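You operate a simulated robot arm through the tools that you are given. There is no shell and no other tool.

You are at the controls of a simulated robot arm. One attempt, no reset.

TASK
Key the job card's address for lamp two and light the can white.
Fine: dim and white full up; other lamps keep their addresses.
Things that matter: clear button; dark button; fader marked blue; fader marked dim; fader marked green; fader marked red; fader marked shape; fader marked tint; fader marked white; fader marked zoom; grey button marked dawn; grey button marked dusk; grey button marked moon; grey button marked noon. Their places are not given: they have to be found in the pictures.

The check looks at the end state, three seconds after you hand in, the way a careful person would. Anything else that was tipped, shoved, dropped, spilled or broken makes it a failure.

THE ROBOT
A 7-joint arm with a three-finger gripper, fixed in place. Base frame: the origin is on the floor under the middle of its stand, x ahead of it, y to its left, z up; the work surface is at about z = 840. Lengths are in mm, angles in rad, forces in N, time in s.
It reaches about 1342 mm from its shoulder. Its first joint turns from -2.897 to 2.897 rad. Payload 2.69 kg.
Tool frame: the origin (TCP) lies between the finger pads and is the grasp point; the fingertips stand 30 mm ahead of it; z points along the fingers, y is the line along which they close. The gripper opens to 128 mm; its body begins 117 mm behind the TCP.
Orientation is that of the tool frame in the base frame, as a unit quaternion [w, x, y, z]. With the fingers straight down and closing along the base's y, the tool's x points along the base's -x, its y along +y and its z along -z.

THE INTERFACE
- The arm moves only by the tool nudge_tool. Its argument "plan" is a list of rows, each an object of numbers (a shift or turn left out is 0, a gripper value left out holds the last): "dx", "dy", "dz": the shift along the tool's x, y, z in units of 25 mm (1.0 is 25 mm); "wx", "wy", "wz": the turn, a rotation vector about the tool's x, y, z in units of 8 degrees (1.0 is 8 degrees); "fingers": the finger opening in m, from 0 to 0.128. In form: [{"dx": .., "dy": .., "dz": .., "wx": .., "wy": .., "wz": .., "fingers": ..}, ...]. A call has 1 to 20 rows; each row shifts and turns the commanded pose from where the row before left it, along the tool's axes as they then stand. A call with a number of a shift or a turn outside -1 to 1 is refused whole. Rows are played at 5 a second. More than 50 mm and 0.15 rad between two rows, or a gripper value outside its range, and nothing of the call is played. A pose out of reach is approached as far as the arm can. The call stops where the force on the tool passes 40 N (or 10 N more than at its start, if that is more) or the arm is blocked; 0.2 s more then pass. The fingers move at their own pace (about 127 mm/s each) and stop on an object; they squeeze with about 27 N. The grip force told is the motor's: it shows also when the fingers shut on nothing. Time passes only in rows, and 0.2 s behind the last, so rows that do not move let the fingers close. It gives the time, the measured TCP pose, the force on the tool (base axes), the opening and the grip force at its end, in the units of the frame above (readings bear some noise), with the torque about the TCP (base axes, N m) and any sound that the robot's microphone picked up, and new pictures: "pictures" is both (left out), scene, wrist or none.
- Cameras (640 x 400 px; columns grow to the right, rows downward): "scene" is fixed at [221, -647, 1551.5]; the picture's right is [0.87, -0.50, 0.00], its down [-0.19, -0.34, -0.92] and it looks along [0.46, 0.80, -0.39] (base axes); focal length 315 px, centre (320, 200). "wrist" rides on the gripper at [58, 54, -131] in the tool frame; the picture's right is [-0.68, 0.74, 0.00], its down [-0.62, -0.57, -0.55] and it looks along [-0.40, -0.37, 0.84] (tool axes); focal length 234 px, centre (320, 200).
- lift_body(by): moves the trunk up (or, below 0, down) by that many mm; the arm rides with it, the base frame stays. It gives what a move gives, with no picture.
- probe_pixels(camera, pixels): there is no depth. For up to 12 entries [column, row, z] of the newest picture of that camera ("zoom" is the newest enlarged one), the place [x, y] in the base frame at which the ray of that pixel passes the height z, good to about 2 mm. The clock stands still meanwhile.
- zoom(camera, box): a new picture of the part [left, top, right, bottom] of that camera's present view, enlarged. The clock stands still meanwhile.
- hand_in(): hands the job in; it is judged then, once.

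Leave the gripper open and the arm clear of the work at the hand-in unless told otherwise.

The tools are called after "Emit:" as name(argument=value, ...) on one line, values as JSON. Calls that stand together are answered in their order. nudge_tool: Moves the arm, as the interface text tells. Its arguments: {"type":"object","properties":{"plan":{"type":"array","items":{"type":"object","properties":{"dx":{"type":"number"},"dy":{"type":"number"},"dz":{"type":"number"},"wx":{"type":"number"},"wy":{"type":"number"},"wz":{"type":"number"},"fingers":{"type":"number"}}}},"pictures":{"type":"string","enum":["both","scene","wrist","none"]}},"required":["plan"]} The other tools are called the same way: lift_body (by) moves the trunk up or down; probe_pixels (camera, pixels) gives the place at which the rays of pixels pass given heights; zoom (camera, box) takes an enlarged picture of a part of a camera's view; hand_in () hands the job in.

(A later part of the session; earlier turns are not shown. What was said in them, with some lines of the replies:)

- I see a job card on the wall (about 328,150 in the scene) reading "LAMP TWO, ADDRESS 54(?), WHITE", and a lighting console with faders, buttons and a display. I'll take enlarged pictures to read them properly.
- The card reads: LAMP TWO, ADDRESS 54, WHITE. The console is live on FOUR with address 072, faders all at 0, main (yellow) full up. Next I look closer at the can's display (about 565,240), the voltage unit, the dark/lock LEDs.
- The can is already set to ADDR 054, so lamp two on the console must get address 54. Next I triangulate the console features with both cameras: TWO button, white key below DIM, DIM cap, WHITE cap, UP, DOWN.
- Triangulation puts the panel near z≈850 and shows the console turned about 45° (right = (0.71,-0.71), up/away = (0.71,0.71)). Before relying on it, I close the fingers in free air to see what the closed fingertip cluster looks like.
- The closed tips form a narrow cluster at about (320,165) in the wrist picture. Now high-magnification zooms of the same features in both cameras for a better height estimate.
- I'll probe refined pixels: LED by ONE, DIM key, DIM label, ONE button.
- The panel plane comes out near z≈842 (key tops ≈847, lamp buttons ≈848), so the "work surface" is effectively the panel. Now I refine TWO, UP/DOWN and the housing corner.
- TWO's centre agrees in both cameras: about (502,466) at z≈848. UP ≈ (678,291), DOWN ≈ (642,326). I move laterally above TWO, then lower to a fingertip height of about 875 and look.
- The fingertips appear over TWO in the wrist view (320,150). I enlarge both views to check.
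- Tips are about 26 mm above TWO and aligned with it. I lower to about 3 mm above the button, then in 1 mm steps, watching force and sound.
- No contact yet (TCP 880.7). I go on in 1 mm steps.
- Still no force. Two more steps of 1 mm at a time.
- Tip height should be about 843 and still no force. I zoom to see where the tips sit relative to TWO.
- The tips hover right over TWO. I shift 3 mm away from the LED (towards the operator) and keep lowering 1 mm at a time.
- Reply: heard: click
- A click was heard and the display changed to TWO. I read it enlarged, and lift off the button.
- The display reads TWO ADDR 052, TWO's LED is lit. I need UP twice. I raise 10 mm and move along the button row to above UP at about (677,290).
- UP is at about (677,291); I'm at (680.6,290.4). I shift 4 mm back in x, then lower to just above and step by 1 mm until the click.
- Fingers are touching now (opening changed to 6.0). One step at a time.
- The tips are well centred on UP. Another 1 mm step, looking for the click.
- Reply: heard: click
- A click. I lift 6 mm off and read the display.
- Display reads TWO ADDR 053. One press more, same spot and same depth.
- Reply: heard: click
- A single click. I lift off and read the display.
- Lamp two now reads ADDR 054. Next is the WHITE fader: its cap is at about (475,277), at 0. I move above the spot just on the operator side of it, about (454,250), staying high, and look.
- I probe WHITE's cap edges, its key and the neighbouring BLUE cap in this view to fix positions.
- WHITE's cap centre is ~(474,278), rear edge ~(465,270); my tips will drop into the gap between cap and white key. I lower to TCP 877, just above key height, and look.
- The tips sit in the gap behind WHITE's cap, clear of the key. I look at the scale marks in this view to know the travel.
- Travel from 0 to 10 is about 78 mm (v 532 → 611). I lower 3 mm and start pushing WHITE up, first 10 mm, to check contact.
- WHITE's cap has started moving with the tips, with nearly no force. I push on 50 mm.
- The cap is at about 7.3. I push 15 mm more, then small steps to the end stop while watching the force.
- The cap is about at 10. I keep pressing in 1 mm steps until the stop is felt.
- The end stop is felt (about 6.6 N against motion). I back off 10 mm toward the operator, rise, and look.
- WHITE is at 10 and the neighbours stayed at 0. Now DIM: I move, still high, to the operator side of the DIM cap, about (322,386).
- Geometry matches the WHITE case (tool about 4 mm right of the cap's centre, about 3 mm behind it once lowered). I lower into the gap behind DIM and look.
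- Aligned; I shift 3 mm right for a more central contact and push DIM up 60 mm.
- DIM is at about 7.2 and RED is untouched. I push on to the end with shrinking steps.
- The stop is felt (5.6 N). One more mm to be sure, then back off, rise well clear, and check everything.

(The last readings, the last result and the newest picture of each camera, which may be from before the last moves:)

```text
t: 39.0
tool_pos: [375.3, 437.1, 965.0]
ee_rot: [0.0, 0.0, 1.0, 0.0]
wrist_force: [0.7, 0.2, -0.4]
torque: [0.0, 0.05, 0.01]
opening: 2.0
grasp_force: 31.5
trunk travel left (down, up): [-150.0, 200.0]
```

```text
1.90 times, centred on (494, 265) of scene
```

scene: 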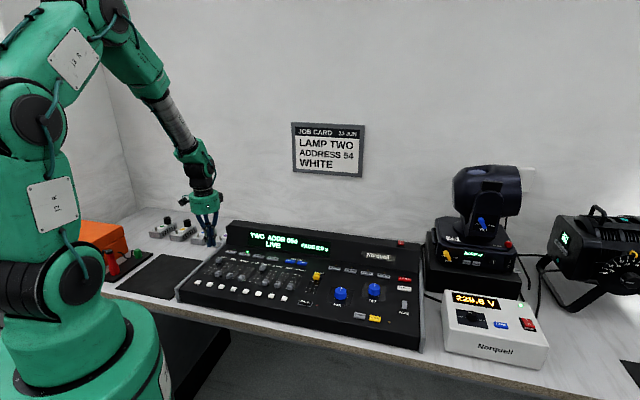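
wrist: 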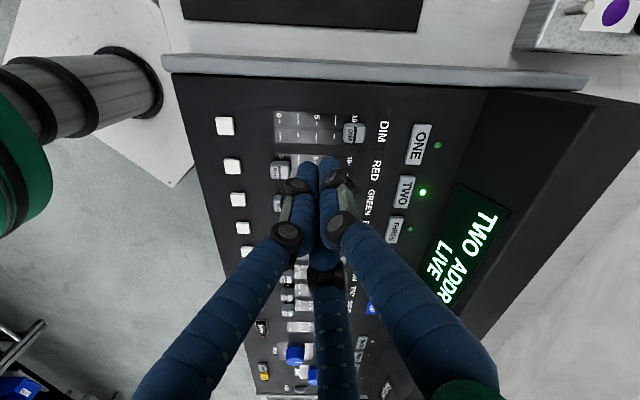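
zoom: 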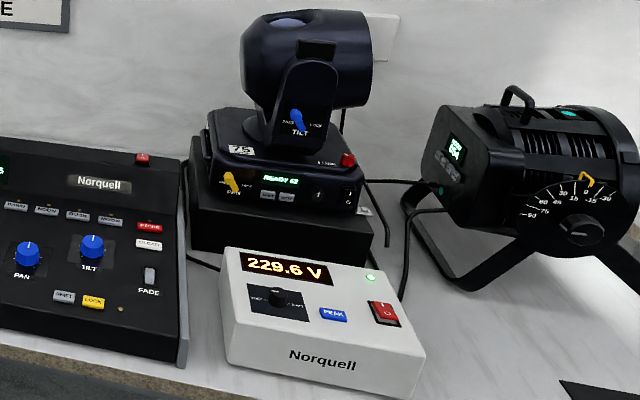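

Both DIM and WHITE are at 10, all other faders unchanged, display TWO ADDR 054 LIVE, main full up, dark LED off. I raise the arm to near its start pose and open the gripper there, then check the can's light on the wall.

Emit:
nudge_tool(plan=[{"dz": -1.0}, {"dz": -1.0}, {"dz": -1.0}, {"dz": -0.6}, {"fingers": 0.128}, {"fingers": 0.128}, {"fingers": 0.128}, {"fingers": 0.128}, {"fingers": 0.128}], pictures="both")

Emit:
zoom(camera="scene", box=[512, 120, 640, 260])

Emit:
zoom(camera="scene", box=[190, 225, 318, 305])

Emit:
zoom(camera="wrist", box=[200, 60, 440, 290])

```text
t: 41.0
tool_pos: [373.3, 437.8, 1055.5]
ee_rot: [0.0, -0.001, 1.0, 0.0]
wrist_force: [-0.2, 0.3, -0.1]
torque: [-0.03, 0.01, 0.0]
opening: 128.2
grasp_force: 0.1
trunk travel left (down, up): [-150.0, 200.0]
```

scene: 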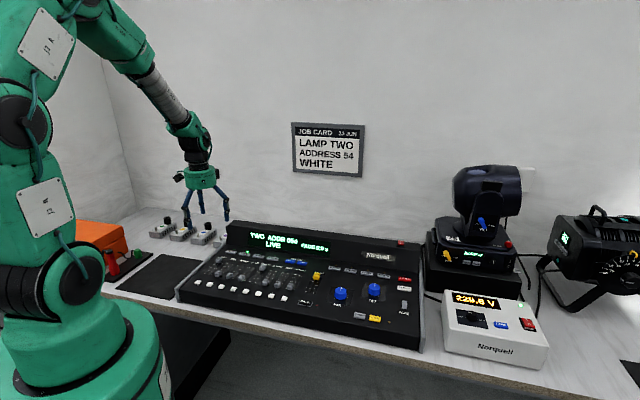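
wrist: 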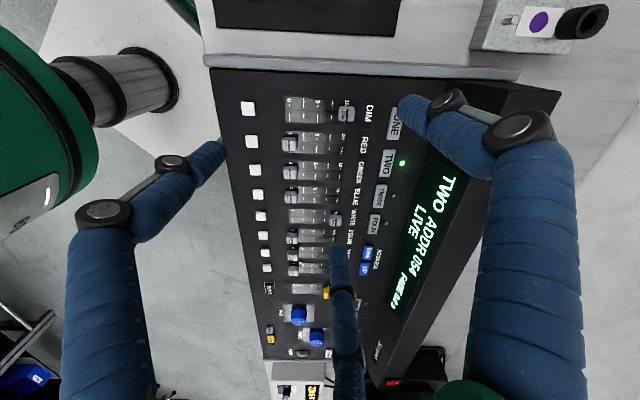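

```text
2.86 times, centred on (576, 190) of scene
```

zoom: 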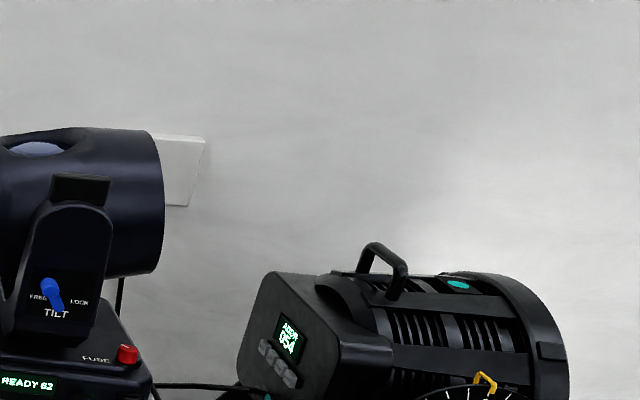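

```text
5.00 times, centred on (254, 265) of scene
```

zoom: 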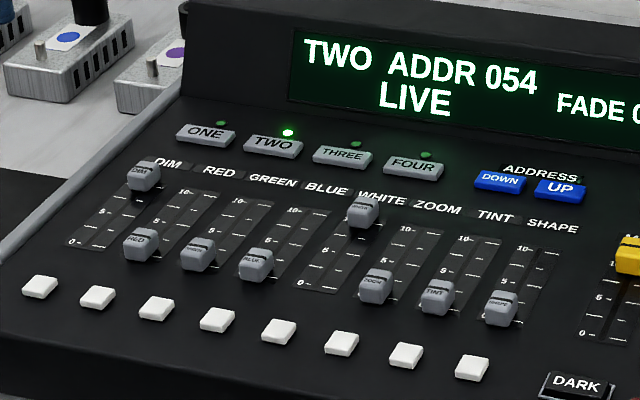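

```text
1.74 times, centred on (320, 175) of wrist
```

zoom: 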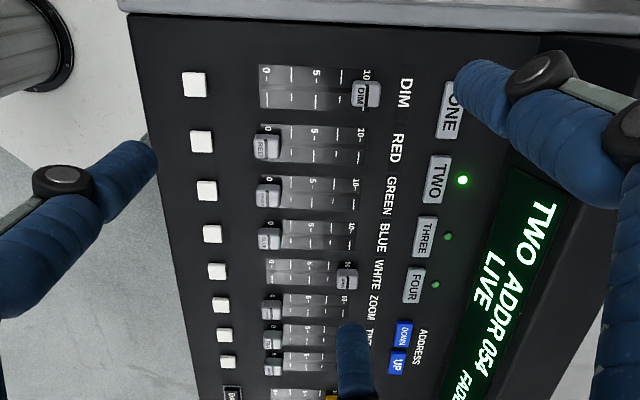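

The wall behind the can now shows a white glow. Lamp TWO reads ADDR 054, and DIM and WHITE are at 10. The other faders are at 0 apart from the main, which is where it was. The gripper is open and clear of the work, so I hand in.

Emit:
hand_in()

```text
The job is handed in.
```

Lamp two now has the job card's address, 54, and the can is lit white. I handed the job in; no verdict has come back yet.

- **Address:** lamp two was at 052. I selected TWO and pressed UP twice, and the display now reads TWO ADDR 054 LIVE, which matches the can's own readout. I changed no other lamp's address.
- **Faders:** dim and white are both pushed up to their end stops at 10. Red, green, blue, zoom, tint and shape are still at 0.
- **Light:** the can's lens faces away from the camera, so I judged it by the white glow that appeared on the wall beside it.
- **Left alone:** I did not press dark, clear, or the dawn, noon, dusk and moon buttons. I saw nothing tipped or shoved, and the arm was up and clear with the gripper open at the hand-in.
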